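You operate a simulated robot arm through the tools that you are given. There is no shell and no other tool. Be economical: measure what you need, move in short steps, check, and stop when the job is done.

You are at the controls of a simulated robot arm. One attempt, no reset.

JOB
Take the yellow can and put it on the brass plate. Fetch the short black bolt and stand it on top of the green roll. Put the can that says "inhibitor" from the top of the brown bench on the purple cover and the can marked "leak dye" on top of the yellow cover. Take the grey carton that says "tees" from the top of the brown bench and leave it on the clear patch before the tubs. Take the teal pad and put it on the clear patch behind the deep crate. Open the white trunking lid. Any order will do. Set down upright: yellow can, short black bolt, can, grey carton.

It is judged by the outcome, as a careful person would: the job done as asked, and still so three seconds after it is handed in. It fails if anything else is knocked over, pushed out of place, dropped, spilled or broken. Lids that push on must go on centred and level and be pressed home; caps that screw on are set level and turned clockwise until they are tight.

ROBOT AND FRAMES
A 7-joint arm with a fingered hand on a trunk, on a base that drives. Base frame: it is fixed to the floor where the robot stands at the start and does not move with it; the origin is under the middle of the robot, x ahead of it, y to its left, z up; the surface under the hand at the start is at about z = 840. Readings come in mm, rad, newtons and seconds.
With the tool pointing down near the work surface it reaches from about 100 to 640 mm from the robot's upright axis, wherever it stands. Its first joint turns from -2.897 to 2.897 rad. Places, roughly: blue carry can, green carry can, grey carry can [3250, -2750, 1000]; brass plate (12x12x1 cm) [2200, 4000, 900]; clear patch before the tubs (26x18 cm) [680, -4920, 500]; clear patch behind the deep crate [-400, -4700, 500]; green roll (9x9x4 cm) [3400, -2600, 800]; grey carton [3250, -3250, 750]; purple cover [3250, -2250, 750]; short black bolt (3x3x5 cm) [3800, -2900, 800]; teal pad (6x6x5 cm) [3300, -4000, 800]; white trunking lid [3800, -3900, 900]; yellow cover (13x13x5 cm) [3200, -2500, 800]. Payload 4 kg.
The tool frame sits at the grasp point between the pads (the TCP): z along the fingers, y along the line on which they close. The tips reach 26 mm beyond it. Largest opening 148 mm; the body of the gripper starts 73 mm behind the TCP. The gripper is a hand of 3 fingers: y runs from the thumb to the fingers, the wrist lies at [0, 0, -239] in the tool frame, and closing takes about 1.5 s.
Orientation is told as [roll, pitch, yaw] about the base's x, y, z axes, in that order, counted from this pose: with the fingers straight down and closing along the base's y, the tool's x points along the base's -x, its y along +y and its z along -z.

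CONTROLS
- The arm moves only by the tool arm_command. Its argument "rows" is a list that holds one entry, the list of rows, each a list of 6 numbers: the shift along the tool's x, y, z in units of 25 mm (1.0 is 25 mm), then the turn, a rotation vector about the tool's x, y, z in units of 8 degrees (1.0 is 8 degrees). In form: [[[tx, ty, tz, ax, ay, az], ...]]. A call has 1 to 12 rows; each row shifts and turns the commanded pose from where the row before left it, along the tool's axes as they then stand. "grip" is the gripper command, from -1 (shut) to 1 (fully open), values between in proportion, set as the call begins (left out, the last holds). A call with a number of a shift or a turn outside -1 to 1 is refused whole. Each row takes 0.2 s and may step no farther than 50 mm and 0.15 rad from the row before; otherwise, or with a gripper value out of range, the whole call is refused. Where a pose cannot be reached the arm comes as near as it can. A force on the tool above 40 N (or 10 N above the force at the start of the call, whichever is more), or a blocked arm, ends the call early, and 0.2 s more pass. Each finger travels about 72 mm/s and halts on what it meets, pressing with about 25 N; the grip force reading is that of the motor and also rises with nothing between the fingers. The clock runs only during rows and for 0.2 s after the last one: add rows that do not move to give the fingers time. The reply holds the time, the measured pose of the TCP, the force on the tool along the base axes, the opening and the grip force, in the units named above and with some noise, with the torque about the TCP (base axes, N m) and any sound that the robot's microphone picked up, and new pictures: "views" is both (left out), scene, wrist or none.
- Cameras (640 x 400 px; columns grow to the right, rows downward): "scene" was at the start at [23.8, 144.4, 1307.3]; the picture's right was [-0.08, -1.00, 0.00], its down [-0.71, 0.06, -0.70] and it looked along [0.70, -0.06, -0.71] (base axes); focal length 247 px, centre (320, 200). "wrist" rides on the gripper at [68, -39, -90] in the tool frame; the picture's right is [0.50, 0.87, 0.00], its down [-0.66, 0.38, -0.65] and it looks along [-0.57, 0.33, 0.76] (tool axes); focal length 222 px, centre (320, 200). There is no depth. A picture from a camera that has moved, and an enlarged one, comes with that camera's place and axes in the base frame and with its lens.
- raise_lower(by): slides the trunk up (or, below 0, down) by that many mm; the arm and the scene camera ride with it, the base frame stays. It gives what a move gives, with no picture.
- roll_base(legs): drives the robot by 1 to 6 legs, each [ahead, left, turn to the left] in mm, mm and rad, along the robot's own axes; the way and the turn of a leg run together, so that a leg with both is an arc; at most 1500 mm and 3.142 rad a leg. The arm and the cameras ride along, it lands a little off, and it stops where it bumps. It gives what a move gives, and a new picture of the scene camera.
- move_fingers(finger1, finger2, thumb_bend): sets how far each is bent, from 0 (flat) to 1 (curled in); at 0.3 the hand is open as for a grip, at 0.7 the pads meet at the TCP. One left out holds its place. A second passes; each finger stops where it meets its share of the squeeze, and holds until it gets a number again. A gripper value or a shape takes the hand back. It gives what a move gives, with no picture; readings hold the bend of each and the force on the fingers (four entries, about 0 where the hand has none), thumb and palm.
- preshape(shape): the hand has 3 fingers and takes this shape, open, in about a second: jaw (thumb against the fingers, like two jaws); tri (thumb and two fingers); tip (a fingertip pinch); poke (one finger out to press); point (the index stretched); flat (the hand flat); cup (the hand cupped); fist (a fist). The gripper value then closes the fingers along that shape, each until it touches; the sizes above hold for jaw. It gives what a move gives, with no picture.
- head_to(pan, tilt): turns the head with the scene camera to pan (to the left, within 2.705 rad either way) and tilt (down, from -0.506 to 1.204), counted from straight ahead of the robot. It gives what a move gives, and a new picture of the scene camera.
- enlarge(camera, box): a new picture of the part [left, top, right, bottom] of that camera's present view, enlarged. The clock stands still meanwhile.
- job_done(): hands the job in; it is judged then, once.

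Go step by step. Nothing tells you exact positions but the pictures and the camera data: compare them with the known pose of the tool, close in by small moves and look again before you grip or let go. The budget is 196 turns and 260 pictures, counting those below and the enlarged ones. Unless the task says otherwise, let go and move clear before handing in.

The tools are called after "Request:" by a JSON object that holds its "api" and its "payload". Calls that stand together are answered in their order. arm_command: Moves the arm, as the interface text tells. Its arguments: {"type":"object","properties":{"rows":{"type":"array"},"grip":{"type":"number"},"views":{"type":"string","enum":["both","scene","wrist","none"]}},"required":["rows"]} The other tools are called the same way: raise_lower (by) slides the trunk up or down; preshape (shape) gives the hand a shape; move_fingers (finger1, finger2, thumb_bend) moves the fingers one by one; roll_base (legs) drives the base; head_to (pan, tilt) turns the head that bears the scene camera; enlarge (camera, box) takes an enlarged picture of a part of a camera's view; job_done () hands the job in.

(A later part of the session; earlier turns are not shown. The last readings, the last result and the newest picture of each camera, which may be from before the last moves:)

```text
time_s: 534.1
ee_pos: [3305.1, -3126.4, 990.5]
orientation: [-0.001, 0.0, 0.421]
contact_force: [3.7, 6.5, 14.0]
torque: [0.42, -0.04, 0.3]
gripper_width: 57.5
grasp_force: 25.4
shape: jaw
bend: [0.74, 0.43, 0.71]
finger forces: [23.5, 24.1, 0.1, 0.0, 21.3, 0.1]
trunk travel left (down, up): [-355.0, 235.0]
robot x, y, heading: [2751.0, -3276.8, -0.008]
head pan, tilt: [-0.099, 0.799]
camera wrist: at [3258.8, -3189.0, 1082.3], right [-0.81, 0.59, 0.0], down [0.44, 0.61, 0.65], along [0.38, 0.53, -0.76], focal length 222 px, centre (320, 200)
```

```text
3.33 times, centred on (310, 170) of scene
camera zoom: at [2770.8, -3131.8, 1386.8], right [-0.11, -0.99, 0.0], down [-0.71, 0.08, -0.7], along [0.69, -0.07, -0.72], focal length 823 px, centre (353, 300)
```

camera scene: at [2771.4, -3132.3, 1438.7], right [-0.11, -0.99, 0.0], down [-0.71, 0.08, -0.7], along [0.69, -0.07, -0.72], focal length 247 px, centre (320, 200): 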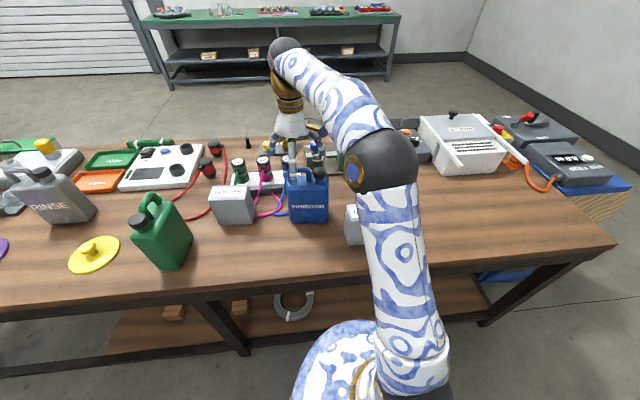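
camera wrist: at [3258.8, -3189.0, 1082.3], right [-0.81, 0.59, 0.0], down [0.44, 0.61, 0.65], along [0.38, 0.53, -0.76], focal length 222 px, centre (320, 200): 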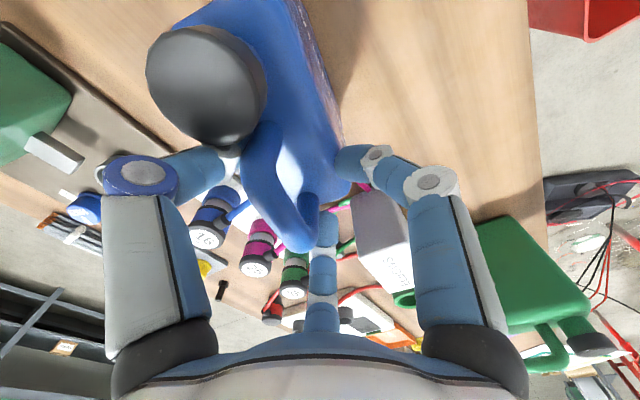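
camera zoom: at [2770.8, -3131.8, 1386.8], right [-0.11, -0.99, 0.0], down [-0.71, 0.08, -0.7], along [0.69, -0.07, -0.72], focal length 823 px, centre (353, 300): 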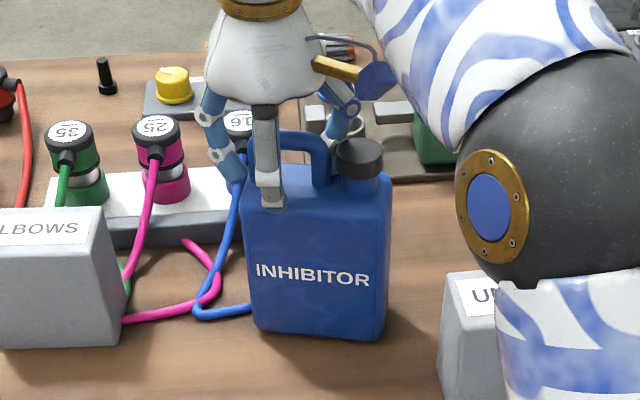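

The grip centre was ~15 mm short of the handle. Open, lift clear, re-centre on the handle (≈3320, -3136) and close again.

Request:
{"api": "arm_command", "payload": {"rows": [[[0, 0, 0, 0, 0, 0], [0, 0, 0, 0, 0, 0], [0, 0, 0, 0, 0, 0], [0, 0, 0, 0, 0, 0], [0, 0, 0, 0, 0, 0], [0, 0, -1, 0, 0, 0], [0, 0, -1, 0, 0, 0], [-0.48, -0.56, 0, 0, 0, 0], [0, 0, 0, 0, 0, 0]]], "grip": 1, "views": "wrist"}}

```text
time_s: 534.6
ee_pos: [3306.5, -3126.4, 992.1]
orientation: [-0.001, -0.004, 0.423]
contact_force: [-0.2, 0.4, -1.0]
torque: [0.01, 0.04, -0.01]
gripper_width: 147.9
grasp_force: 0.1
shape: jaw
bend: [0.3, 0.3, 0.3]
finger forces: [0.0, 0.0, 0.1, 0.0, 0.0, 0.0]
trunk travel left (down, up): [-355.0, 235.0]
robot x, y, heading: [2743.9, -3276.4, -0.006]
head pan, tilt: [-0.099, 0.799]
stopped in row 2: the force on the tool passed its limit at 43 N (the readings are from after the stop); the commanded pose is now the measured one
camera wrist: at [3259.7, -3188.8, 1082.7], right [-0.81, 0.58, 0.0], down [0.44, 0.61, 0.66], along [0.38, 0.53, -0.76], focal length 222 px, centre (320, 200)
```

wrist: 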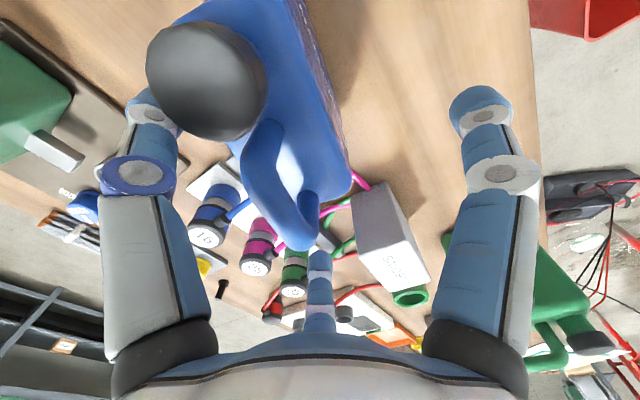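

Request:
{"api": "arm_command", "payload": {"rows": [[[0, 0, -1, 0, 0, 0], [0, 0, -1, 0, 0, 0], [-0.4, -0.62, 0, 0, 0, 0], [0, 0, 0, 0, 0, 0]]], "views": "wrist"}}

Request:
{"api": "enlarge", "payload": {"camera": "scene", "box": [240, 110, 380, 230]}}

```text
time_s: 535.6
ee_pos: [3321.1, -3134.6, 1043.7]
orientation: [-0.002, -0.004, 0.425]
contact_force: [-0.6, 0.7, -0.4]
torque: [-0.01, 0.0, 0.01]
gripper_width: 147.8
grasp_force: 0.2
shape: jaw
bend: [0.3, 0.3, 0.3]
finger forces: [0.1, 0.0, 0.0, 0.0, 0.1, 0.1]
trunk travel left (down, up): [-355.0, 235.0]
robot x, y, heading: [2746.2, -3277.5, -0.002]
head pan, tilt: [-0.099, 0.799]
camera wrist: at [3274.2, -3197.5, 1134.3], right [-0.81, 0.58, 0.0], down [0.44, 0.61, 0.66], along [0.38, 0.53, -0.76], focal length 222 px, centre (320, 200)
```

wrist: 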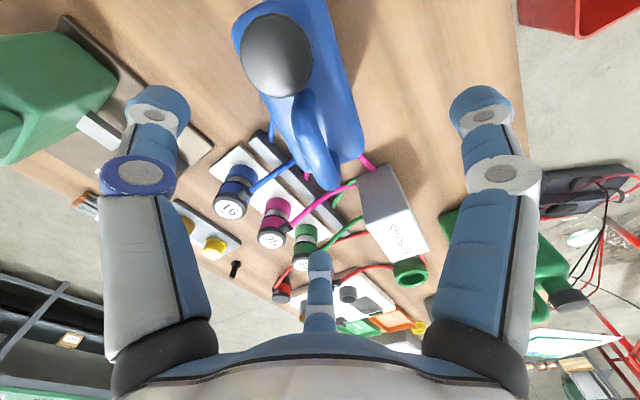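

```text
3.33 times, centred on (310, 170) of scene
camera zoom: at [2771.5, -3132.4, 1386.7], right [-0.11, -0.99, 0.0], down [-0.71, 0.08, -0.7], along [0.69, -0.07, -0.72], focal length 823 px, centre (353, 300)
```

zoom: 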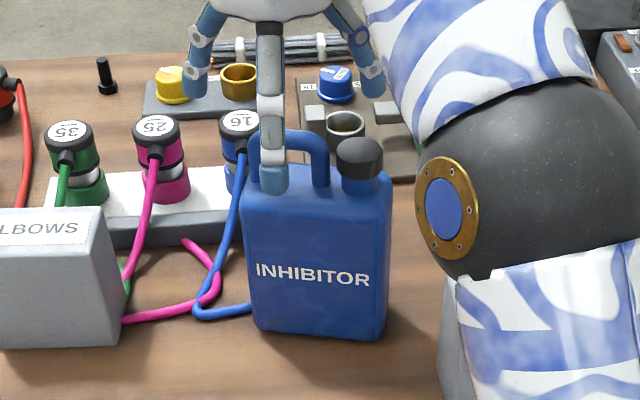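

Request:
{"api": "arm_command", "payload": {"rows": [[[0.1, -0.22, 0.1, 0, 0, 0], [0, 0, 1, 0, 0, 0], [0, 0, 1, 0, 0, 0], [0, 0, 0, 0, 0, 0]]], "views": "none"}}

Request:
{"api": "arm_command", "payload": {"rows": [[[0, 0, 0, 0, 0, 0], [0, 0, 0, 0, 0, 0], [0, 0, 0, 0, 0, 0], [0, 0, 0, 0, 0, 0], [0, 0, 0, 0, 0, 0], [0, 0, 0, 0, 0, 0], [0, 0, 0, 0, 0, 0], [0, 0, 0, 0, 0, 0]]], "grip": -1, "views": "wrist"}}

Request:
{"api": "enlarge", "payload": {"camera": "scene", "box": [240, 110, 380, 230]}}

```text
time_s: 536.6
ee_pos: [3320.1, -3140.8, 990.1]
orientation: [-0.001, -0.003, 0.425]
contact_force: [-0.1, -0.3, 0.1]
torque: [-0.01, 0.01, -0.02]
gripper_width: 148.0
grasp_force: 0.2
shape: jaw
bend: [0.3, 0.3, 0.3]
finger forces: [0.0, 0.1, 0.0, 0.0, 0.0, 0.0]
trunk travel left (down, up): [-355.0, 235.0]
robot x, y, heading: [2746.9, -3275.5, -0.003]
head pan, tilt: [-0.099, 0.799]
```

```text
time_s: 538.4
ee_pos: [3319.2, -3141.4, 990.3]
orientation: [-0.002, -0.005, 0.423]
contact_force: [5.1, -0.9, 18.2]
torque: [-0.19, 0.22, 0.44]
gripper_width: 65.8
grasp_force: 25.3
shape: jaw
bend: [0.77, 0.77, 0.7]
finger forces: [30.9, 19.6, 0.0, 0.0, 23.1, 0.1]
trunk travel left (down, up): [-355.0, 235.0]
robot x, y, heading: [2750.4, -3274.7, -0.003]
head pan, tilt: [-0.099, 0.799]
camera wrist: at [3273.0, -3204.1, 1081.0], right [-0.81, 0.58, 0.0], down [0.44, 0.61, 0.66], along [0.39, 0.53, -0.75], focal length 222 px, centre (320, 200)
```

wrist: 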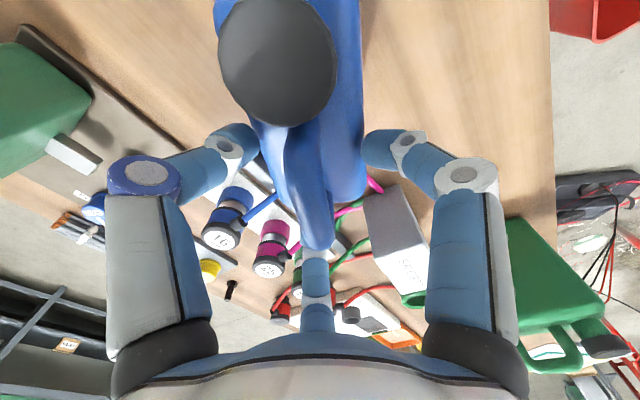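

```text
3.33 times, centred on (310, 170) of scene
camera zoom: at [2770.5, -3132.8, 1386.9], right [-0.11, -0.99, 0.0], down [-0.71, 0.08, -0.7], along [0.69, -0.07, -0.72], focal length 823 px, centre (353, 300)
```

zoom: 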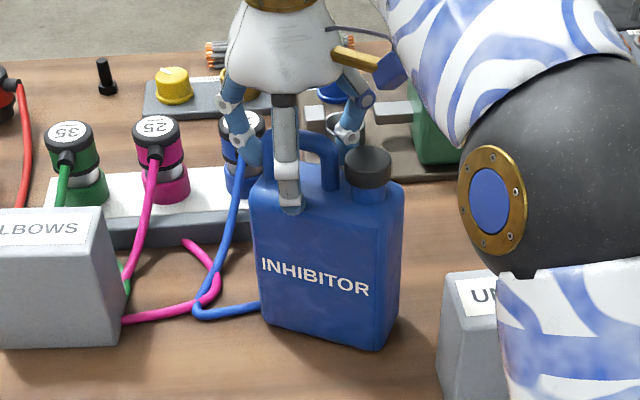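

The tips land on the body's shoulder, so a handle grip isn't possible this way. I release, re-align to the can's new yaw (~-23°), and take a deeper body grip.

Request:
{"api": "arm_command", "payload": {"rows": [[[0, 0, 0, 0, 0, 0], [0, 0, 0, 0, 0, 0], [0, 0, 0, 0, 0, 0], [0, 0, 0, 0, 0, 0], [0, 0, 0, 0, 0, 0]]], "grip": 1, "views": "none"}}

Request:
{"api": "arm_command", "payload": {"rows": [[[0, 0, -1, 0, 0, 0], [0, 0, -1, 0, 0, 0], [0.65, -0.55, -0.2, 0, 0, 0.7], [0, 0, 0, 0, 0, 0.7], [0, 0, 0, 0, 0, 0.7], [0, 0, 0, 0, 0, 0]]], "views": "wrist"}}

Request:
{"api": "enlarge", "payload": {"camera": "scene", "box": [240, 110, 380, 230]}}

```text
time_s: 539.6
ee_pos: [3318.9, -3141.2, 988.7]
orientation: [-0.003, -0.003, 0.424]
contact_force: [0.0, -0.8, 1.1]
torque: [-0.01, 0.02, 0.0]
gripper_width: 147.7
grasp_force: 0.1
shape: jaw
bend: [0.3, 0.3, 0.3]
finger forces: [0.0, 0.0, 0.0, 0.0, 0.0, 0.1]
trunk travel left (down, up): [-355.0, 235.0]
robot x, y, heading: [2747.5, -3274.3, -0.011]
head pan, tilt: [-0.099, 0.799]
```

```text
time_s: 541.0
ee_pos: [3311.8, -3160.3, 1046.0]
orientation: [0.001, -0.006, 0.129]
contact_force: [0.3, 1.0, -0.2]
torque: [0.01, 0.02, -0.03]
gripper_width: 147.8
grasp_force: 0.0
shape: jaw
bend: [0.3, 0.3, 0.3]
finger forces: [0.0, 0.0, 0.0, 0.0, 0.0, 0.0]
trunk travel left (down, up): [-355.0, 235.0]
robot x, y, heading: [2749.2, -3278.2, -0.008]
head pan, tilt: [-0.099, 0.799]
camera wrist: at [3248.5, -3208.0, 1136.0], right [-0.61, 0.79, 0.0], down [0.6, 0.46, 0.66], along [0.52, 0.4, -0.75], focal length 222 px, centre (320, 200)
```

wrist: 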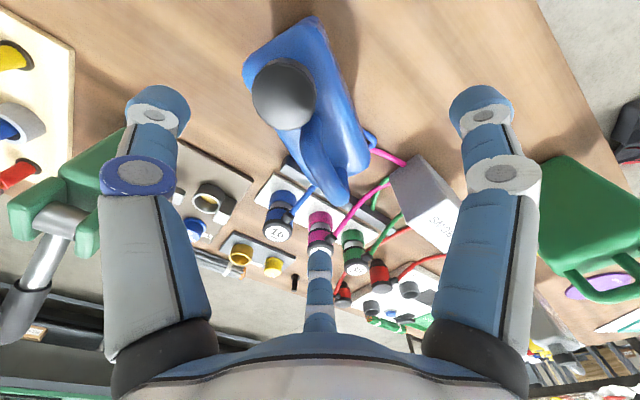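

```text
3.33 times, centred on (310, 170) of scene
camera zoom: at [2771.3, -3132.4, 1386.7], right [-0.11, -0.99, 0.0], down [-0.71, 0.08, -0.7], along [0.69, -0.07, -0.72], focal length 823 px, centre (353, 300)
```

zoom: 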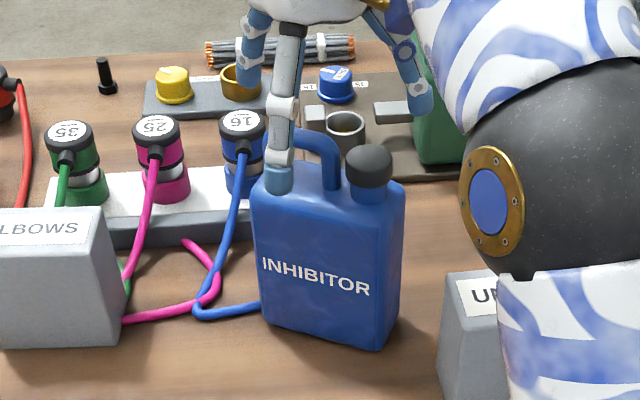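

Request:
{"api": "arm_command", "payload": {"rows": [[[0.16, -0.3, 0, 0, 0, 0], [0, 0, 0, 0, 0, 0]]], "views": "none"}}

Request:
{"api": "raise_lower", "payload": {"by": -105}}

Request:
{"api": "arm_command", "payload": {"rows": [[[0, 0, 0.2, 0, 0, 0], [0, 0, 0.2, 0, 0, 0], [0, 0, 0.2, 0, 0, 0], [0, 0, 0, 0, 0, 0]]], "views": "none"}}

```text
time_s: 541.6
ee_pos: [3308.4, -3168.9, 1044.9]
orientation: [0.002, -0.003, 0.131]
contact_force: [-0.2, 0.2, 0.8]
torque: [-0.01, -0.02, -0.02]
gripper_width: 148.0
grasp_force: 0.1
shape: jaw
bend: [0.3, 0.3, 0.3]
finger forces: [0.0, 0.0, 0.1, 0.1, 0.0, 0.0]
trunk travel left (down, up): [-355.0, 235.0]
robot x, y, heading: [2747.3, -3277.1, -0.007]
head pan, tilt: [-0.099, 0.799]
```

```text
time_s: 543.0
ee_pos: [3307.1, -3169.3, 939.7]
orientation: [-0.001, -0.008, 0.132]
contact_force: [6.9, 2.6, 15.0]
torque: [-0.06, -0.4, 0.45]
gripper_width: 148.0
grasp_force: 0.0
shape: jaw
bend: [0.3, 0.22, 0.29]
finger forces: [0.0, 9.5, 0.1, 0.0, 6.4, 0.0]
trunk travel left (down, up): [-250.0, 340.0]
robot x, y, heading: [2744.4, -3275.3, -0.005]
head pan, tilt: [-0.099, 0.799]
```

```text
time_s: 543.7
ee_pos: [3308.7, -3169.4, 932.4]
orientation: [0.001, -0.019, 0.13]
contact_force: [4.5, 1.3, 17.8]
torque: [0.36, -0.35, 0.3]
gripper_width: 147.9
grasp_force: 0.1
shape: jaw
bend: [0.3, 0.21, 0.3]
finger forces: [0.0, 11.8, 0.0, 0.0, 4.1, 5.8]
trunk travel left (down, up): [-250.0, 340.0]
robot x, y, heading: [2744.8, -3275.4, -0.004]
head pan, tilt: [-0.099, 0.799]
stopped in row 3: the force on the tool passed its limit at 46 N (the readings are from after the stop); the commanded pose is now the measured one
```

Palm now touches the handle – deepest possible. Close and test lift.

Request:
{"api": "arm_command", "payload": {"rows": [[[0, 0, -0.06, 0, 0, 0], [0, 0, 0, 0, 0, 0], [0, 0, 0, 0, 0, 0], [0, 0, 0, 0, 0, 0], [0, 0, 0, 0, 0, 0], [0, 0, 0, 0, 0, 0], [0, 0, 0, 0, 0, 0], [0, 0, 0, 0, 0, 0], [0, 0, 0, 0, 0, 0]]], "grip": -1, "views": "none"}}

Request:
{"api": "raise_lower", "payload": {"by": 25}}

Request:
{"api": "arm_command", "payload": {"rows": [[[0, 0, 0, 0, 0, 0], [0, 0, 0, 0, 0, 0], [0, 0, 0, 0, 0, 0], [0, 0, 0, 0, 0, 0]]], "views": "both"}}

```text
time_s: 545.7
ee_pos: [3308.1, -3168.3, 932.5]
orientation: [-0.002, -0.014, 0.13]
contact_force: [4.2, 5.9, 14.8]
torque: [0.72, 0.18, 0.31]
gripper_width: 108.8
grasp_force: 25.4
shape: jaw
bend: [0.41, 0.22, 0.3]
finger forces: [27.5, 32.9, 0.0, 0.1, 15.3, 9.8]
trunk travel left (down, up): [-250.0, 340.0]
robot x, y, heading: [2746.7, -3275.5, -0.006]
head pan, tilt: [-0.099, 0.799]
```

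```text
time_s: 546.4
ee_pos: [3309.4, -3169.5, 956.1]
orientation: [0.0, -0.012, 0.129]
contact_force: [-0.2, 0.0, -10.8]
torque: [0.09, -0.09, 0.04]
gripper_width: 107.2
grasp_force: 24.6
shape: jaw
bend: [0.42, 0.32, 0.32]
finger forces: [24.8, 19.6, 0.0, 0.1, 11.0, 0.2]
trunk travel left (down, up): [-275.0, 315.0]
robot x, y, heading: [2750.1, -3276.7, -0.005]
head pan, tilt: [-0.099, 0.799]
```

```text
time_s: 547.4
ee_pos: [3309.2, -3169.7, 957.8]
orientation: [0.001, -0.012, 0.129]
contact_force: [-0.3, 0.0, -10.8]
torque: [0.08, -0.05, 0.01]
gripper_width: 107.3
grasp_force: 25.5
shape: jaw
bend: [0.42, 0.32, 0.32]
finger forces: [25.0, 19.5, 0.0, 0.1, 11.0, 0.2]
trunk travel left (down, up): [-275.0, 315.0]
robot x, y, heading: [2748.1, -3278.0, -0.004]
head pan, tilt: [-0.099, 0.799]
camera scene: at [2772.3, -3132.3, 1306.7], right [-0.11, -0.99, 0.0], down [-0.71, 0.08, -0.7], along [0.69, -0.07, -0.72], focal length 247 px, centre (320, 200)
camera wrist: at [3246.1, -3215.8, 1047.2], right [-0.61, 0.79, -0.01], down [0.59, 0.46, 0.66], along [0.53, 0.4, -0.75], focal length 222 px, centre (320, 200)
```

scene: 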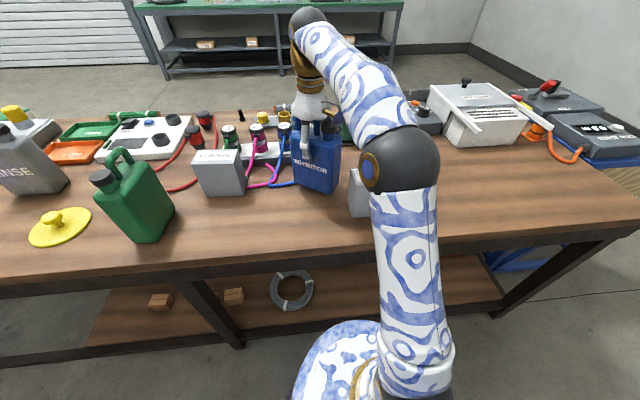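
wrist: 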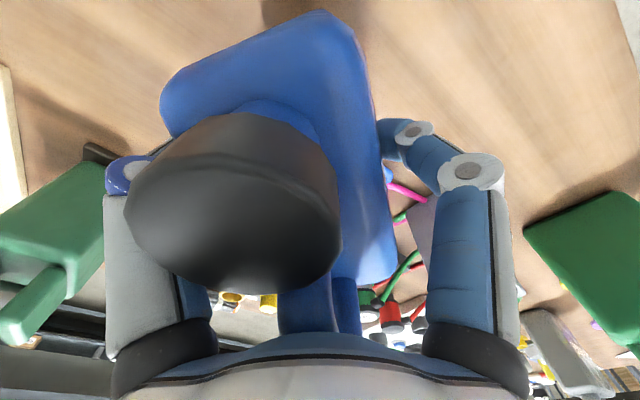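

Solid grip now (1.1 kg, no slipping). The pocket by the rack is too tight, so I'll bring the can round the south end and up the east aisle to the bench's north end. Raise and go.

Request:
{"api": "raise_lower", "payload": {"by": 150}}

Request:
{"api": "roll_base", "payload": {"legs": [[-400, 0, 0], [0, -950, 0], [0, -930, 0], [1080, 0, 0], [1080, 0, 0]]}}

Request:
{"api": "head_to", "payload": {"pan": 1.2, "tilt": 0.35}}

```text
time_s: 549.1
ee_pos: [3309.4, -3169.6, 1107.0]
orientation: [0.0, -0.01, 0.129]
contact_force: [-0.4, -0.1, -10.5]
torque: [0.1, -0.07, 0.03]
gripper_width: 107.0
grasp_force: 25.5
shape: jaw
bend: [0.42, 0.32, 0.32]
finger forces: [24.8, 19.3, 0.0, 0.0, 11.0, 0.3]
trunk travel left (down, up): [-425.0, 165.0]
robot x, y, heading: [2746.2, -3270.3, -0.011]
head pan, tilt: [-0.099, 0.799]
```

```text
time_s: 571.0
ee_pos: [5050.5, -5117.6, 1108.3]
orientation: [-0.001, -0.009, 0.099]
contact_force: [-0.1, 0.4, -10.3]
torque: [0.09, -0.11, -0.01]
gripper_width: 107.3
grasp_force: 25.6
shape: jaw
bend: [0.42, 0.32, 0.32]
finger forces: [24.7, 18.7, 0.0, 0.0, 11.2, 0.2]
trunk travel left (down, up): [-425.0, 165.0]
robot x, y, heading: [4486.3, -5205.6, -0.04]
head pan, tilt: [-0.099, 0.799]
camera scene: at [4515.7, -5063.1, 1456.6], right [-0.14, -0.99, 0.0], down [-0.71, 0.1, -0.7], along [0.69, -0.1, -0.72], focal length 247 px, centre (320, 200)
```

scene: 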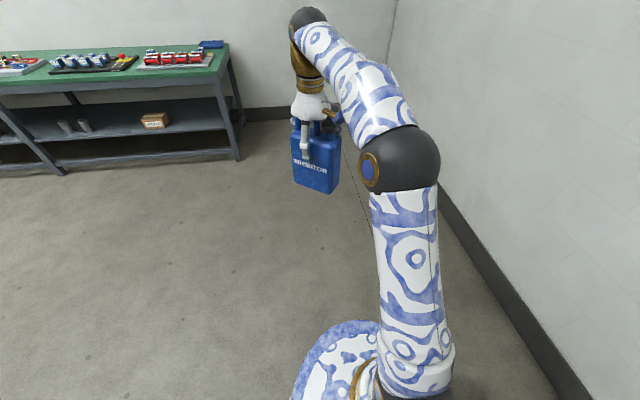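

```text
time_s: 572.4
ee_pos: [5051.2, -5117.0, 1105.6]
orientation: [0.001, -0.009, 0.098]
contact_force: [0.0, -0.2, -11.0]
torque: [0.1, -0.1, 0.02]
gripper_width: 107.3
grasp_force: 25.6
shape: jaw
bend: [0.42, 0.32, 0.32]
finger forces: [24.8, 18.8, 0.0, 0.1, 11.2, 0.2]
trunk travel left (down, up): [-425.0, 165.0]
robot x, y, heading: [4484.3, -5204.9, -0.038]
head pan, tilt: [1.201, 0.351]
camera scene: at [4472.9, -4966.6, 1496.3], right [0.92, -0.4, 0.0], down [-0.14, -0.32, -0.94], along [0.37, 0.86, -0.34], focal length 247 px, centre (320, 200)
```

scene: 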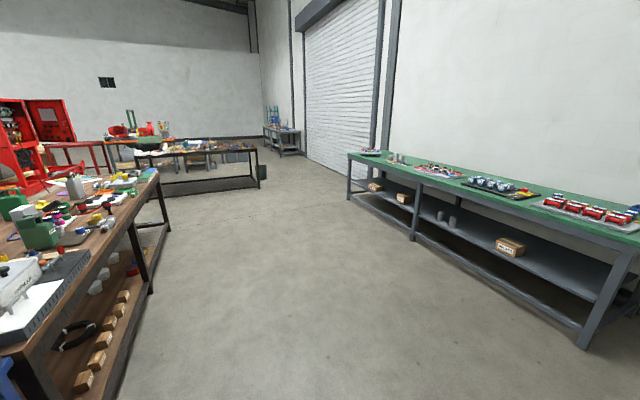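

Grip steady. Up the east aisle, turn to face south, and move to the bench's north end.

Request:
{"api": "roll_base", "payload": {"legs": [[0, 0, 0.04], [0, 1500, 0], [0, 1500, 0], [0, 0, -1.57], [-620, 0, 0], [0, -1200, 0]]}}

Request:
{"api": "head_to", "payload": {"pan": -0.1, "tilt": 0.7}}

```text
time_s: 597.0
ee_pos: [4170.5, -2112.4, 1105.9]
orientation: [0.003, -0.011, -1.498]
contact_force: [-0.8, 0.4, -10.0]
torque: [-0.05, -0.11, 0.02]
gripper_width: 106.8
grasp_force: 24.7
shape: jaw
bend: [0.42, 0.33, 0.32]
finger forces: [24.7, 19.3, 0.1, 0.1, 11.6, 0.0]
trunk travel left (down, up): [-425.0, 165.0]
robot x, y, heading: [4091.4, -1542.5, -1.635]
head pan, tilt: [1.201, 0.351]
stopped in leg 6: the robot was blocked; the commanded pose is now the measured one
camera scene: at [4336.1, -1533.0, 1496.4], right [-0.42, -0.91, 0.0], down [-0.31, 0.14, -0.94], along [0.85, -0.39, -0.34], focal length 247 px, centre (320, 200)
```

scene: 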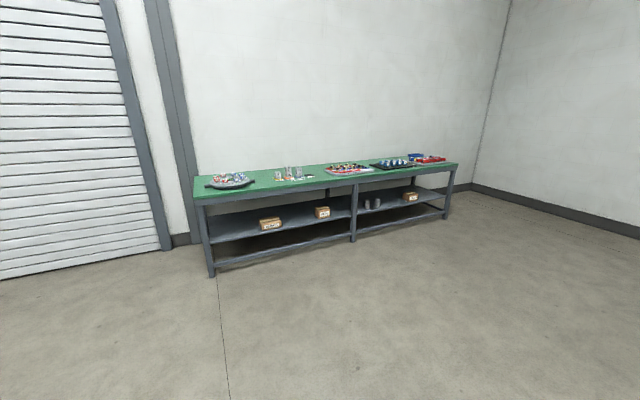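

```text
time_s: 598.5
ee_pos: [4170.5, -2112.2, 1106.4]
orientation: [0.002, -0.011, -1.498]
contact_force: [0.2, -0.5, -10.6]
torque: [-0.11, -0.08, 0.0]
gripper_width: 106.5
grasp_force: 25.2
shape: jaw
bend: [0.42, 0.33, 0.32]
finger forces: [24.6, 19.6, 0.0, 0.0, 11.6, 0.0]
trunk travel left (down, up): [-425.0, 165.0]
robot x, y, heading: [4092.4, -1546.0, -1.64]
head pan, tilt: [-0.099, 0.7]
camera scene: at [4238.6, -1578.6, 1464.9], right [-0.99, 0.16, 0.0], down [0.1, 0.64, -0.76], along [-0.12, -0.75, -0.64], focal length 247 px, centre (320, 200)
```

scene: 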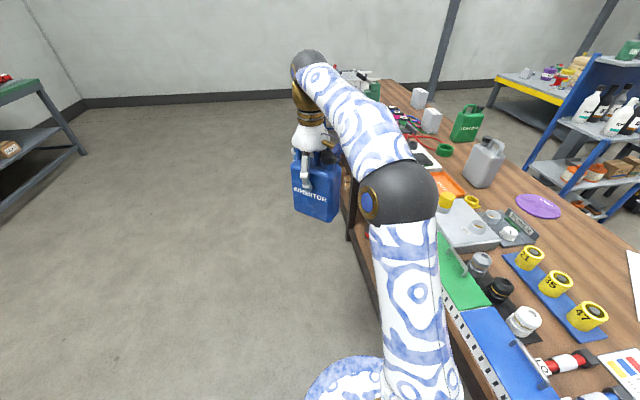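

The bench extends further north than I judged, so the west pocket (by way of the gap between stool and machine) is the only access. I tuck the arm and drive back around; the grip is steady.

Request:
{"api": "arm_command", "payload": {"rows": [[[0.8, 0, 0, 0, 0, 0], [0.8, 0, 0, 0, 0, 0], [0.8, 0, 0, 0, 0, 0], [0.8, 0, 0, 0, 0, 0], [0.8, 0, 0, 0, 0, 0], [0.8, 0, 0, 0, 0, 0], [0.8, 0, 0, 0, 0, 0], [0.8, 0, 0, 0, 0, 0], [0.8, 0, 0, 0, 0, 0], [0, 0, 0, 0, 0, 0]]], "views": "none"}}

Request:
{"api": "roll_base", "payload": {"legs": [[0, 390, 0.07], [650, 0, 0], [0, 0, 1.57], [0, -1500, 0], [0, -1470, 0]]}}

```text
time_s: 600.7
ee_pos: [4156.9, -1931.8, 1104.2]
orientation: [0.002, -0.009, -1.493]
contact_force: [-0.3, -0.3, -10.3]
torque: [-0.06, -0.11, 0.0]
gripper_width: 106.5
grasp_force: 25.2
shape: jaw
bend: [0.42, 0.33, 0.32]
finger forces: [24.2, 18.5, 0.0, 0.0, 11.2, 0.0]
trunk travel left (down, up): [-425.0, 165.0]
robot x, y, heading: [4092.8, -1543.8, -1.633]
head pan, tilt: [-0.099, 0.7]
```

```text
time_s: 624.2
ee_pos: [4890.0, -5102.1, 1103.7]
orientation: [0.002, -0.009, 0.139]
contact_force: [-0.4, -0.6, -10.6]
torque: [0.11, -0.08, 0.01]
gripper_width: 106.5
grasp_force: 25.1
shape: jaw
bend: [0.43, 0.33, 0.32]
finger forces: [23.8, 17.8, 0.1, 0.0, 11.3, 0.1]
trunk travel left (down, up): [-425.0, 165.0]
robot x, y, heading: [4506.1, -5188.4, 0.003]
head pan, tilt: [-0.099, 0.7]
camera scene: at [4534.4, -5046.2, 1464.9], right [-0.1, -1.0, 0.0], down [-0.64, 0.06, -0.76], along [0.76, -0.07, -0.64], focal length 247 px, centre (320, 200)
```

scene: 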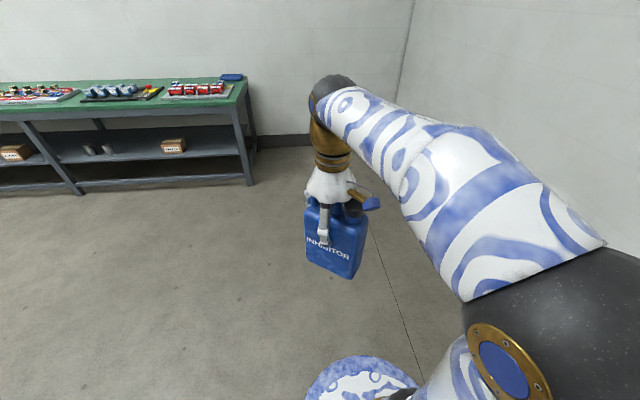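

Request:
{"api": "roll_base", "payload": {"legs": [[-1100, 0, 0], [-1250, 0, 0], [0, 1150, 0], [0, 0, -1.572], [0, 0, -1.572], [456, -255, 0]]}}

```text
time_s: 651.5
ee_pos: [1277.5, -3910.2, 1104.2]
orientation: [0.002, -0.01, -2.992]
contact_force: [0.1, 0.1, -10.1]
torque: [-0.14, 0.06, -0.02]
gripper_width: 106.1
grasp_force: 24.5
shape: jaw
bend: [0.43, 0.33, 0.32]
finger forces: [23.6, 17.5, 0.0, 0.1, 11.3, 0.1]
trunk travel left (down, up): [-425.0, 165.0]
robot x, y, heading: [1662.3, -3819.1, -3.13]
head pan, tilt: [-0.099, 0.7]
camera scene: at [1639.4, -3962.2, 1464.9], right [0.09, 1.0, 0.0], down [0.64, -0.06, -0.76], along [-0.76, 0.07, -0.64], focal length 247 px, centre (320, 200)
```

scene: 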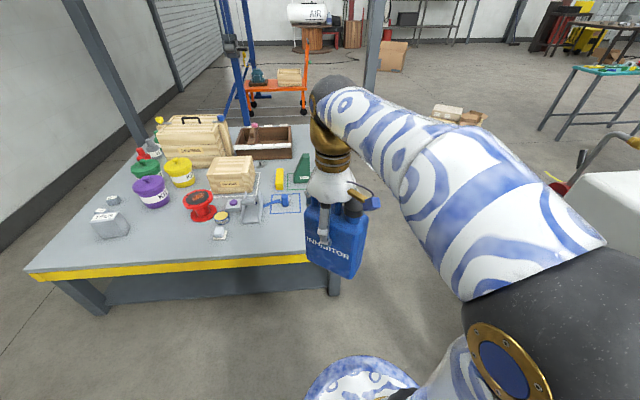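

Request:
{"api": "roll_base", "payload": {"legs": [[453, -429, -0.012], [1453, -60, 0], [-25, -1320, 0], [0, 0, 1.571], [0, 0, 1.571]]}}

Request:
{"api": "head_to", "payload": {"pan": -0.4, "tilt": 0.5}}

```text
time_s: 675.8
ee_pos: [174.7, -1916.7, 1102.8]
orientation: [0.002, -0.01, 0.098]
contact_force: [0.3, 0.8, -10.9]
torque: [0.08, -0.07, 0.01]
gripper_width: 105.8
grasp_force: 25.1
shape: jaw
bend: [0.43, 0.34, 0.32]
finger forces: [22.9, 17.3, 0.1, 0.0, 11.1, 0.0]
trunk travel left (down, up): [-425.0, 165.0]
robot x, y, heading: [-212.7, -1986.1, -0.038]
head pan, tilt: [-0.099, 0.7]
camera scene: at [-178.1, -1846.1, 1464.9], right [-0.14, -0.99, 0.0], down [-0.64, 0.09, -0.76], along [0.76, -0.11, -0.64], focal length 247 px, centre (320, 200)
```

scene: 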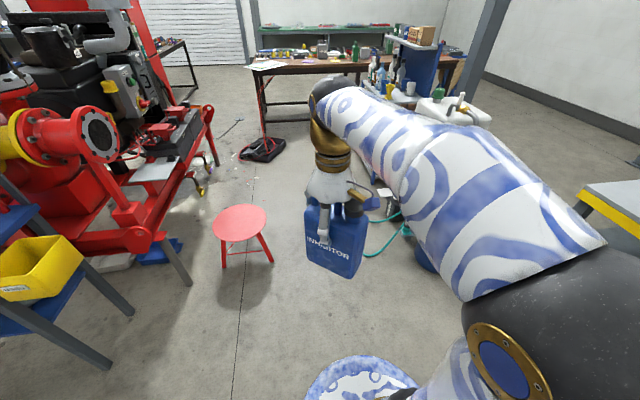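

```text
time_s: 676.6
ee_pos: [174.2, -1916.0, 1103.5]
orientation: [0.001, -0.01, 0.099]
contact_force: [-0.1, 0.3, -11.4]
torque: [0.1, -0.12, 0.02]
gripper_width: 105.7
grasp_force: 24.8
shape: jaw
bend: [0.43, 0.34, 0.32]
finger forces: [23.0, 17.2, 0.0, 0.0, 11.2, 0.0]
trunk travel left (down, up): [-425.0, 165.0]
robot x, y, heading: [-208.9, -1989.7, -0.045]
head pan, tilt: [-0.4, 0.499]
camera scene: at [-179.9, -1873.0, 1482.6], right [-0.42, -0.91, 0.0], down [-0.43, 0.2, -0.88], along [0.79, -0.37, -0.48], focal length 247 px, centre (320, 200)
```

scene: 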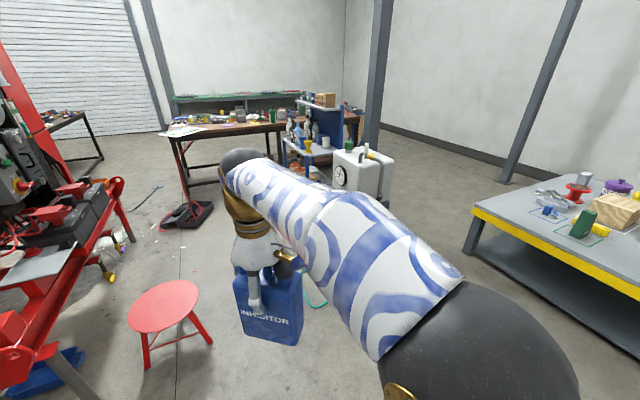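

The gap between stool leg (y≈-1661) and hose (y≈-2318) is ~650 mm. I line up at y≈-1992 and look again closer.

Request:
{"api": "roll_base", "payload": {"legs": [[0, 0, 0.045], [650, 0, 0]]}}

Request:
{"api": "head_to", "payload": {"pan": 0.1, "tilt": 1.0}}

```text
time_s: 680.6
ee_pos: [825.3, -1888.5, 1103.8]
orientation: [0.002, -0.012, 0.153]
contact_force: [-0.5, 0.7, -10.9]
torque: [0.11, -0.06, -0.02]
gripper_width: 105.5
grasp_force: 25.3
shape: jaw
bend: [0.44, 0.34, 0.32]
finger forces: [22.9, 17.3, 0.0, 0.1, 11.2, 0.1]
trunk travel left (down, up): [-425.0, 165.0]
robot x, y, heading: [442.4, -1982.5, 0.016]
head pan, tilt: [-0.4, 0.499]
camera scene: at [468.3, -1864.6, 1482.6], right [-0.38, -0.93, 0.0], down [-0.44, 0.18, -0.88], along [0.81, -0.33, -0.48], focal length 247 px, centre (320, 200)
```

scene: 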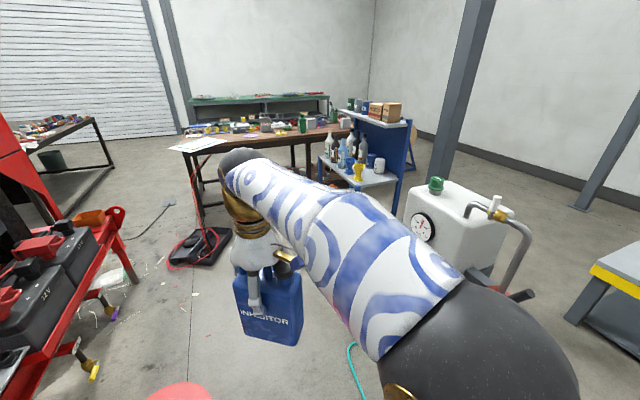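

```text
time_s: 681.5
ee_pos: [824.0, -1889.2, 1103.6]
orientation: [0.001, -0.011, 0.152]
contact_force: [0.1, 0.1, -11.1]
torque: [0.15, -0.07, -0.03]
gripper_width: 105.7
grasp_force: 24.9
shape: jaw
bend: [0.44, 0.34, 0.32]
finger forces: [23.0, 17.2, 0.0, 0.0, 11.2, 0.1]
trunk travel left (down, up): [-425.0, 165.0]
robot x, y, heading: [444.4, -1980.0, 0.013]
head pan, tilt: [0.099, 1.0]
camera scene: at [453.1, -1822.5, 1441.6], right [0.11, -0.99, 0.0], down [-0.84, -0.1, -0.54], along [0.54, 0.06, -0.84], focal length 247 px, centre (320, 200)
```

scene: 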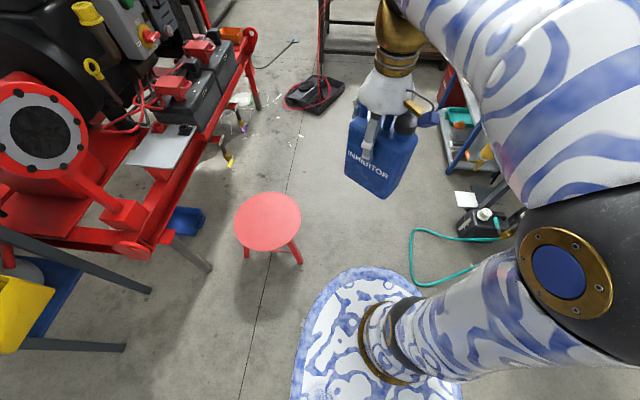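

Gap is ~660 mm and I'm centred. Creep through in short legs.

Request:
{"api": "roll_base", "payload": {"legs": [[0, 0, -0.013], [330, 0, 0]]}}

```text
time_s: 684.0
ee_pos: [1155.1, -1893.2, 1103.1]
orientation: [0.0, -0.009, 0.141]
contact_force: [0.2, -1.1, -10.0]
torque: [0.13, -0.05, 0.02]
gripper_width: 105.8
grasp_force: 24.8
shape: jaw
bend: [0.44, 0.34, 0.32]
finger forces: [23.0, 17.3, 0.0, 0.1, 11.2, 0.0]
trunk travel left (down, up): [-425.0, 165.0]
robot x, y, heading: [775.5, -1981.0, 0.004]
head pan, tilt: [0.099, 1.0]
camera scene: at [785.5, -1821.6, 1441.5], right [0.1, -0.99, 0.0], down [-0.84, -0.09, -0.54], along [0.54, 0.06, -0.84], focal length 247 px, centre (320, 200)
```

scene: 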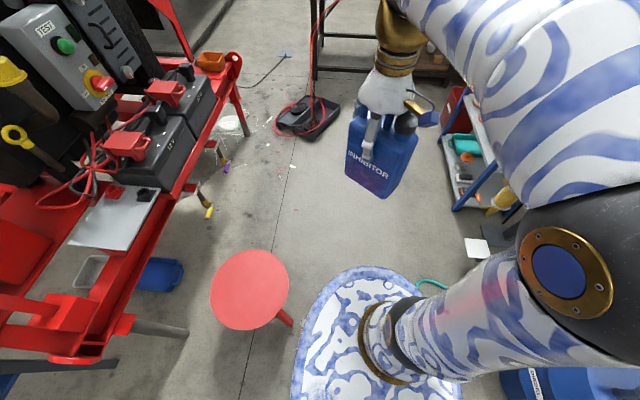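

Request:
{"api": "roll_base", "payload": {"legs": [[500, 0, 0]]}}

Request:
{"api": "head_to", "payload": {"pan": -0.1, "tilt": 0.6}}

```text
time_s: 687.0
ee_pos: [1664.0, -1885.9, 1103.4]
orientation: [0.003, -0.01, 0.15]
contact_force: [-0.3, -0.7, -11.2]
torque: [0.12, -0.05, 0.02]
gripper_width: 105.6
grasp_force: 24.6
shape: jaw
bend: [0.44, 0.34, 0.32]
finger forces: [23.0, 17.2, 0.0, 0.1, 11.1, 0.1]
trunk travel left (down, up): [-425.0, 165.0]
robot x, y, heading: [1280.6, -1974.8, 0.011]
head pan, tilt: [0.099, 1.0]
camera scene: at [1293.8, -1817.4, 1441.5], right [0.11, -0.99, 0.0], down [-0.84, -0.09, -0.54], along [0.54, 0.06, -0.84], focal length 247 px, centre (320, 200)
```

scene: 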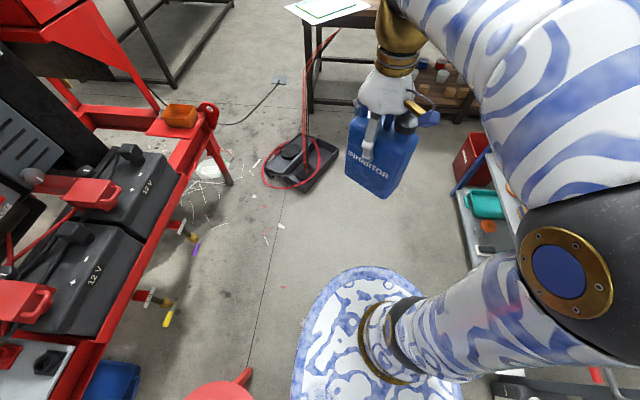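

```text
time_s: 687.9
ee_pos: [1664.5, -1884.8, 1103.7]
orientation: [0.002, -0.009, 0.15]
contact_force: [-0.8, 0.4, -10.9]
torque: [0.11, -0.07, 0.0]
gripper_width: 106.0
grasp_force: 24.5
shape: jaw
bend: [0.44, 0.34, 0.32]
finger forces: [23.0, 17.2, 0.0, 0.0, 11.2, 0.0]
trunk travel left (down, up): [-425.0, 165.0]
robot x, y, heading: [1281.4, -1978.0, 0.009]
head pan, tilt: [-0.099, 0.6]
camera scene: at [1312.5, -1832.8, 1473.5], right [-0.09, -1.0, 0.0], down [-0.56, 0.05, -0.82], along [0.82, -0.07, -0.57], focal length 247 px, centre (320, 200)
```

scene: 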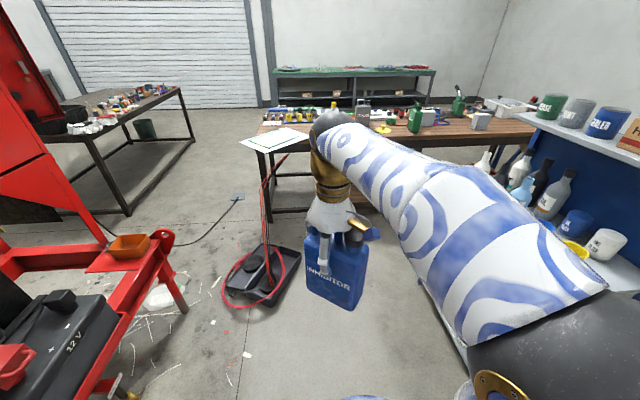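

Through. Now into the pocket, passing between the black charger and the rack.

Request:
{"api": "roll_base", "payload": {"legs": [[718, -108, -0.009], [450, -40, 0], [270, -150, 0]]}}

Request:
{"api": "head_to", "payload": {"pan": -0.1, "tilt": 0.85}}

```text
time_s: 695.8
ee_pos: [3090.8, -2196.8, 1103.3]
orientation: [0.001, -0.009, 0.127]
contact_force: [0.0, -0.4, -11.2]
torque: [0.13, -0.05, 0.0]
gripper_width: 105.5
grasp_force: 25.2
shape: jaw
bend: [0.44, 0.34, 0.32]
finger forces: [23.1, 17.0, 0.0, 0.1, 11.3, 0.0]
trunk travel left (down, up): [-425.0, 165.0]
robot x, y, heading: [2706.9, -2279.9, -0.011]
head pan, tilt: [-0.099, 0.6]
camera scene: at [2739.8, -2137.3, 1473.5], right [-0.11, -0.99, 0.0], down [-0.56, 0.06, -0.82], along [0.82, -0.09, -0.57], focal length 247 px, centre (320, 200)
```

scene: 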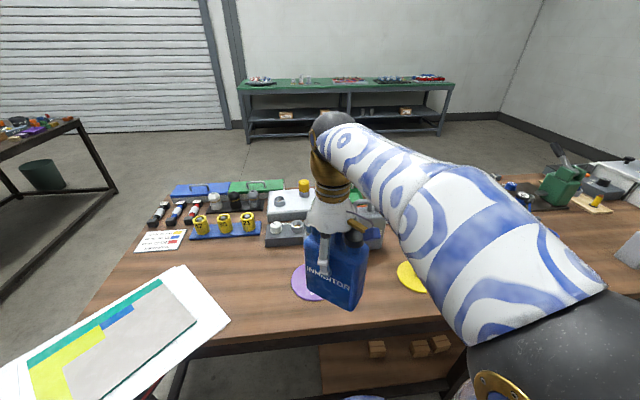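

```text
time_s: 696.6
ee_pos: [3090.9, -2196.5, 1104.3]
orientation: [0.002, -0.009, 0.129]
contact_force: [0.4, 0.4, -10.2]
torque: [0.14, -0.04, 0.02]
gripper_width: 105.7
grasp_force: 25.1
shape: jaw
bend: [0.44, 0.34, 0.32]
finger forces: [22.9, 17.0, 0.1, 0.1, 11.2, 0.0]
trunk travel left (down, up): [-425.0, 165.0]
robot x, y, heading: [2704.3, -2279.9, -0.004]
head pan, tilt: [-0.099, 0.85]
camera scene: at [2729.5, -2136.1, 1452.7], right [-0.11, -0.99, 0.0], down [-0.75, 0.08, -0.66], along [0.66, -0.07, -0.75], focal length 247 px, centre (320, 200)
```

scene: 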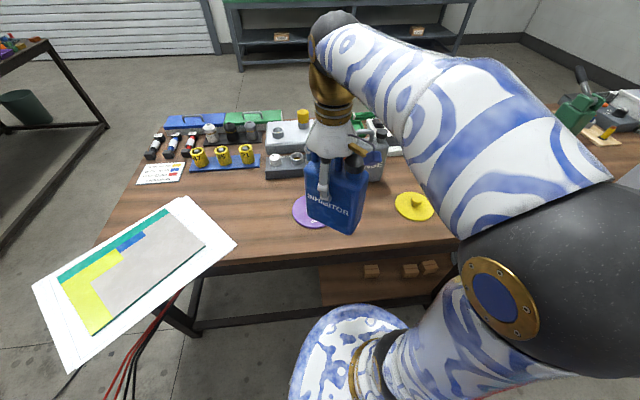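

Purple cover centre ≈ (3250, -2170). Extend over it and lower to just above.

Request:
{"api": "arm_command", "payload": {"rows": [[[-0.92, 0.04, 0, 0, 0, 0], [-0.92, 0.04, 0, 0, 0, 0], [-0.92, 0.04, 0, 0, 0, 0], [-0.92, 0.04, 0, 0, 0, 0], [-0.92, 0.04, 0, 0, 0, 0], [-0.92, 0.04, 0, 0, 0, 0], [-0.92, 0.04, 0, 0, 0, 0], [0, 0, 0, 0, 0, 0]]], "views": "none"}}

Request:
{"api": "raise_lower", "payload": {"by": -120}}

Request:
{"api": "enlarge", "payload": {"camera": "scene", "box": [230, 90, 410, 230]}}

Request:
{"api": "enlarge", "payload": {"camera": "wrist", "box": [0, 0, 640, 400]}}

```text
time_s: 698.4
ee_pos: [3249.4, -2168.7, 1102.3]
orientation: [0.0, -0.01, 0.129]
contact_force: [0.4, -0.1, -10.4]
torque: [0.1, -0.06, -0.01]
gripper_width: 105.1
grasp_force: 25.1
shape: jaw
bend: [0.44, 0.34, 0.32]
finger forces: [23.0, 16.8, 0.0, 0.0, 11.3, 0.0]
trunk travel left (down, up): [-425.0, 165.0]
robot x, y, heading: [2706.6, -2281.5, -0.007]
head pan, tilt: [-0.099, 0.85]
```

```text
time_s: 699.9
ee_pos: [3250.0, -2168.9, 984.2]
orientation: [0.001, -0.009, 0.13]
contact_force: [0.8, 0.4, -10.1]
torque: [0.14, -0.06, 0.02]
gripper_width: 105.2
grasp_force: 25.0
shape: jaw
bend: [0.44, 0.34, 0.32]
finger forces: [22.9, 16.7, 0.0, 0.0, 11.3, 0.0]
trunk travel left (down, up): [-305.0, 285.0]
robot x, y, heading: [2705.8, -2281.5, -0.012]
head pan, tilt: [-0.099, 0.85]
```

```text
2.86 times, centred on (320, 160) of scene
camera zoom: at [2729.7, -2136.1, 1332.7], right [-0.11, -0.99, 0.0], down [-0.75, 0.08, -0.66], along [0.66, -0.07, -0.75], focal length 706 px, centre (320, 314)
```

zoom: 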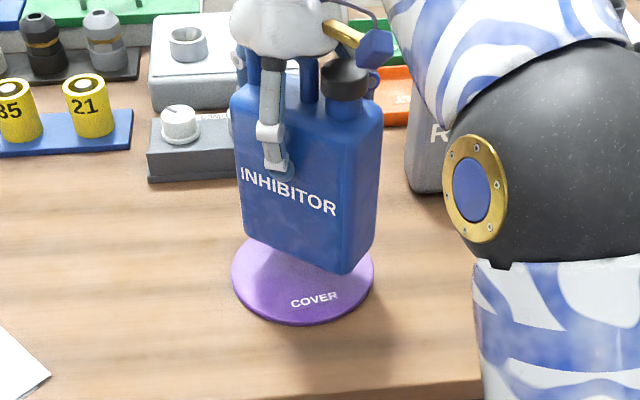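

```text
1.00 times, centred on (320, 200) of wrist (not enlarged: the box is as wide or as high as the picture)
camera zoom: at [3187.2, -2215.9, 1074.8], right [-0.61, 0.79, 0.0], down [0.6, 0.46, 0.66], along [0.53, 0.4, -0.75], focal length 222 px, centre (320, 200)
```

zoom: 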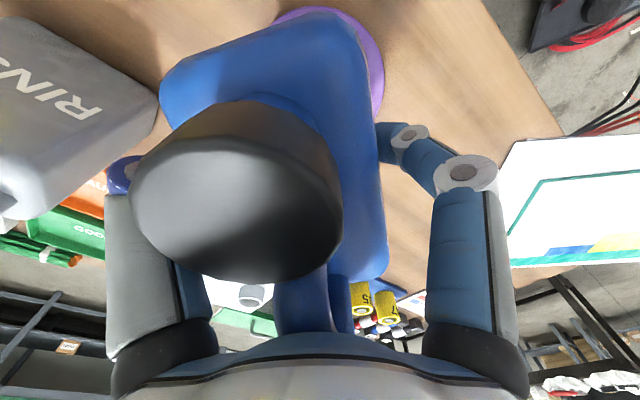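

Aligned with the disc within ~10 mm; small correction, then lower gently.

Request:
{"api": "arm_command", "payload": {"rows": [[[0.29, 0.28, 0, 0, 0, 0], [0, 0, 0.5, 0, 0, 0], [0, 0, 0.5, 0, 0, 0], [0, 0, 0.32, 0, 0, 0], [0, 0, 0, 0, 0, 0]]], "views": "none"}}

```text
time_s: 701.1
ee_pos: [3243.0, -2163.8, 951.6]
orientation: [0.002, -0.009, 0.128]
contact_force: [-0.6, 0.7, -10.5]
torque: [0.12, -0.07, 0.0]
gripper_width: 104.9
grasp_force: 25.2
shape: jaw
bend: [0.44, 0.34, 0.32]
finger forces: [23.0, 16.8, 0.0, 0.0, 11.2, 0.1]
trunk travel left (down, up): [-305.0, 285.0]
robot x, y, heading: [2709.0, -2279.3, -0.007]
head pan, tilt: [-0.099, 0.85]
```

Request:
{"api": "arm_command", "payload": {"rows": [[[0, 0, 0.12, 0, 0, 0], [0, 0, 0.12, 0, 0, 0], [0, 0, 0, 0, 0, 0]]], "views": "none"}}

```text
time_s: 701.9
ee_pos: [3243.2, -2163.4, 945.4]
orientation: [0.001, -0.01, 0.128]
contact_force: [-0.5, 0.6, -10.3]
torque: [0.08, -0.01, -0.02]
gripper_width: 104.7
grasp_force: 25.4
shape: jaw
bend: [0.44, 0.34, 0.32]
finger forces: [23.0, 17.1, 0.1, 0.0, 11.2, 0.0]
trunk travel left (down, up): [-305.0, 285.0]
robot x, y, heading: [2706.8, -2282.3, -0.013]
head pan, tilt: [-0.099, 0.85]
```

Request:
{"api": "arm_command", "payload": {"rows": [[[0, 0, 0.1, 0, 0, 0], [0, 0, 0.1, 0, 0, 0], [0, 0, 0, 0, 0, 0]]], "views": "none"}}

```text
time_s: 702.7
ee_pos: [3241.6, -2162.2, 942.7]
orientation: [0.003, -0.016, 0.13]
contact_force: [8.5, 3.0, 29.2]
torque: [0.2, 0.53, 0.02]
gripper_width: 105.2
grasp_force: 24.7
shape: jaw
bend: [0.43, 0.34, 0.32]
finger forces: [27.8, 31.1, 0.0, 0.0, 14.6, 1.2]
trunk travel left (down, up): [-305.0, 285.0]
robot x, y, heading: [2708.8, -2277.3, -0.008]
head pan, tilt: [-0.099, 0.85]
```

Seated. Ease up 1.5 mm and release.

Request:
{"api": "arm_command", "payload": {"rows": [[[0, 0, -0.08, 0, 0, 0], [0, 0, 0, 0, 0, 0]]], "views": "none"}}

Request:
{"api": "arm_command", "payload": {"rows": [[[0, 0, 0, 0, 0, 0], [0, 0, 0, 0, 0, 0], [0, 0, 0, 0, 0, 0], [0, 0, 0, 0, 0, 0], [0, 0, 0, 0, 0, 0], [0, 0, 0, 0, 0, 0]]], "grip": 1, "views": "wrist"}}

Request:
{"api": "enlarge", "payload": {"camera": "scene", "box": [230, 90, 410, 230]}}

```text
time_s: 703.3
ee_pos: [3242.0, -2163.2, 944.2]
orientation: [0.002, -0.011, 0.13]
contact_force: [5.3, 2.2, 23.4]
torque: [0.41, 0.4, 0.03]
gripper_width: 105.5
grasp_force: 24.8
shape: jaw
bend: [0.43, 0.34, 0.32]
finger forces: [27.9, 28.8, 0.1, 0.0, 14.5, 0.9]
trunk travel left (down, up): [-305.0, 285.0]
robot x, y, heading: [2706.5, -2278.9, -0.011]
head pan, tilt: [-0.099, 0.85]
```

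```text
time_s: 704.7
ee_pos: [3241.8, -2163.0, 942.4]
orientation: [0.002, -0.009, 0.129]
contact_force: [1.9, -1.5, 8.7]
torque: [0.19, 0.04, -0.16]
gripper_width: 147.9
grasp_force: 0.0
shape: jaw
bend: [0.3, 0.3, 0.3]
finger forces: [0.1, 6.5, 0.0, 0.0, 0.0, 2.6]
trunk travel left (down, up): [-305.0, 285.0]
robot x, y, heading: [2707.4, -2279.7, -0.011]
head pan, tilt: [-0.099, 0.85]
camera wrist: at [3179.2, -2210.5, 1033.2], right [-0.61, 0.79, 0.0], down [0.59, 0.46, 0.66], along [0.53, 0.4, -0.75], focal length 222 px, centre (320, 200)
```

wrist: 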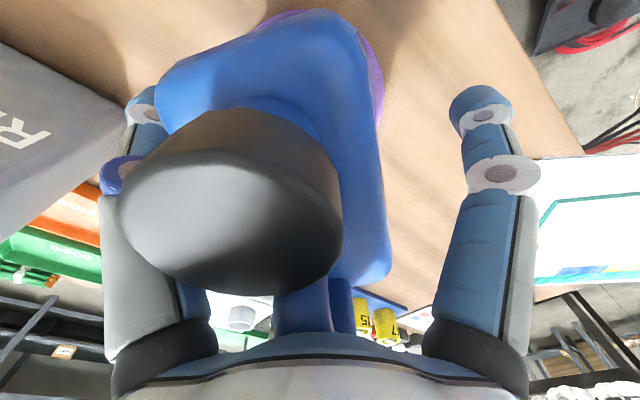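

```text
2.86 times, centred on (320, 160) of scene
camera zoom: at [2728.6, -2136.6, 1332.7], right [-0.11, -0.99, 0.0], down [-0.75, 0.08, -0.66], along [0.66, -0.07, -0.75], focal length 706 px, centre (320, 314)
```

zoom: 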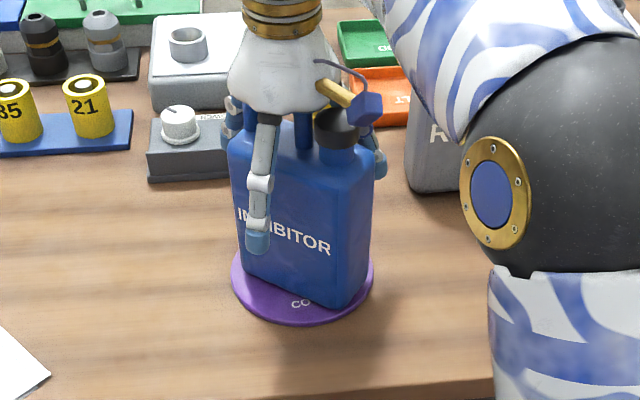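

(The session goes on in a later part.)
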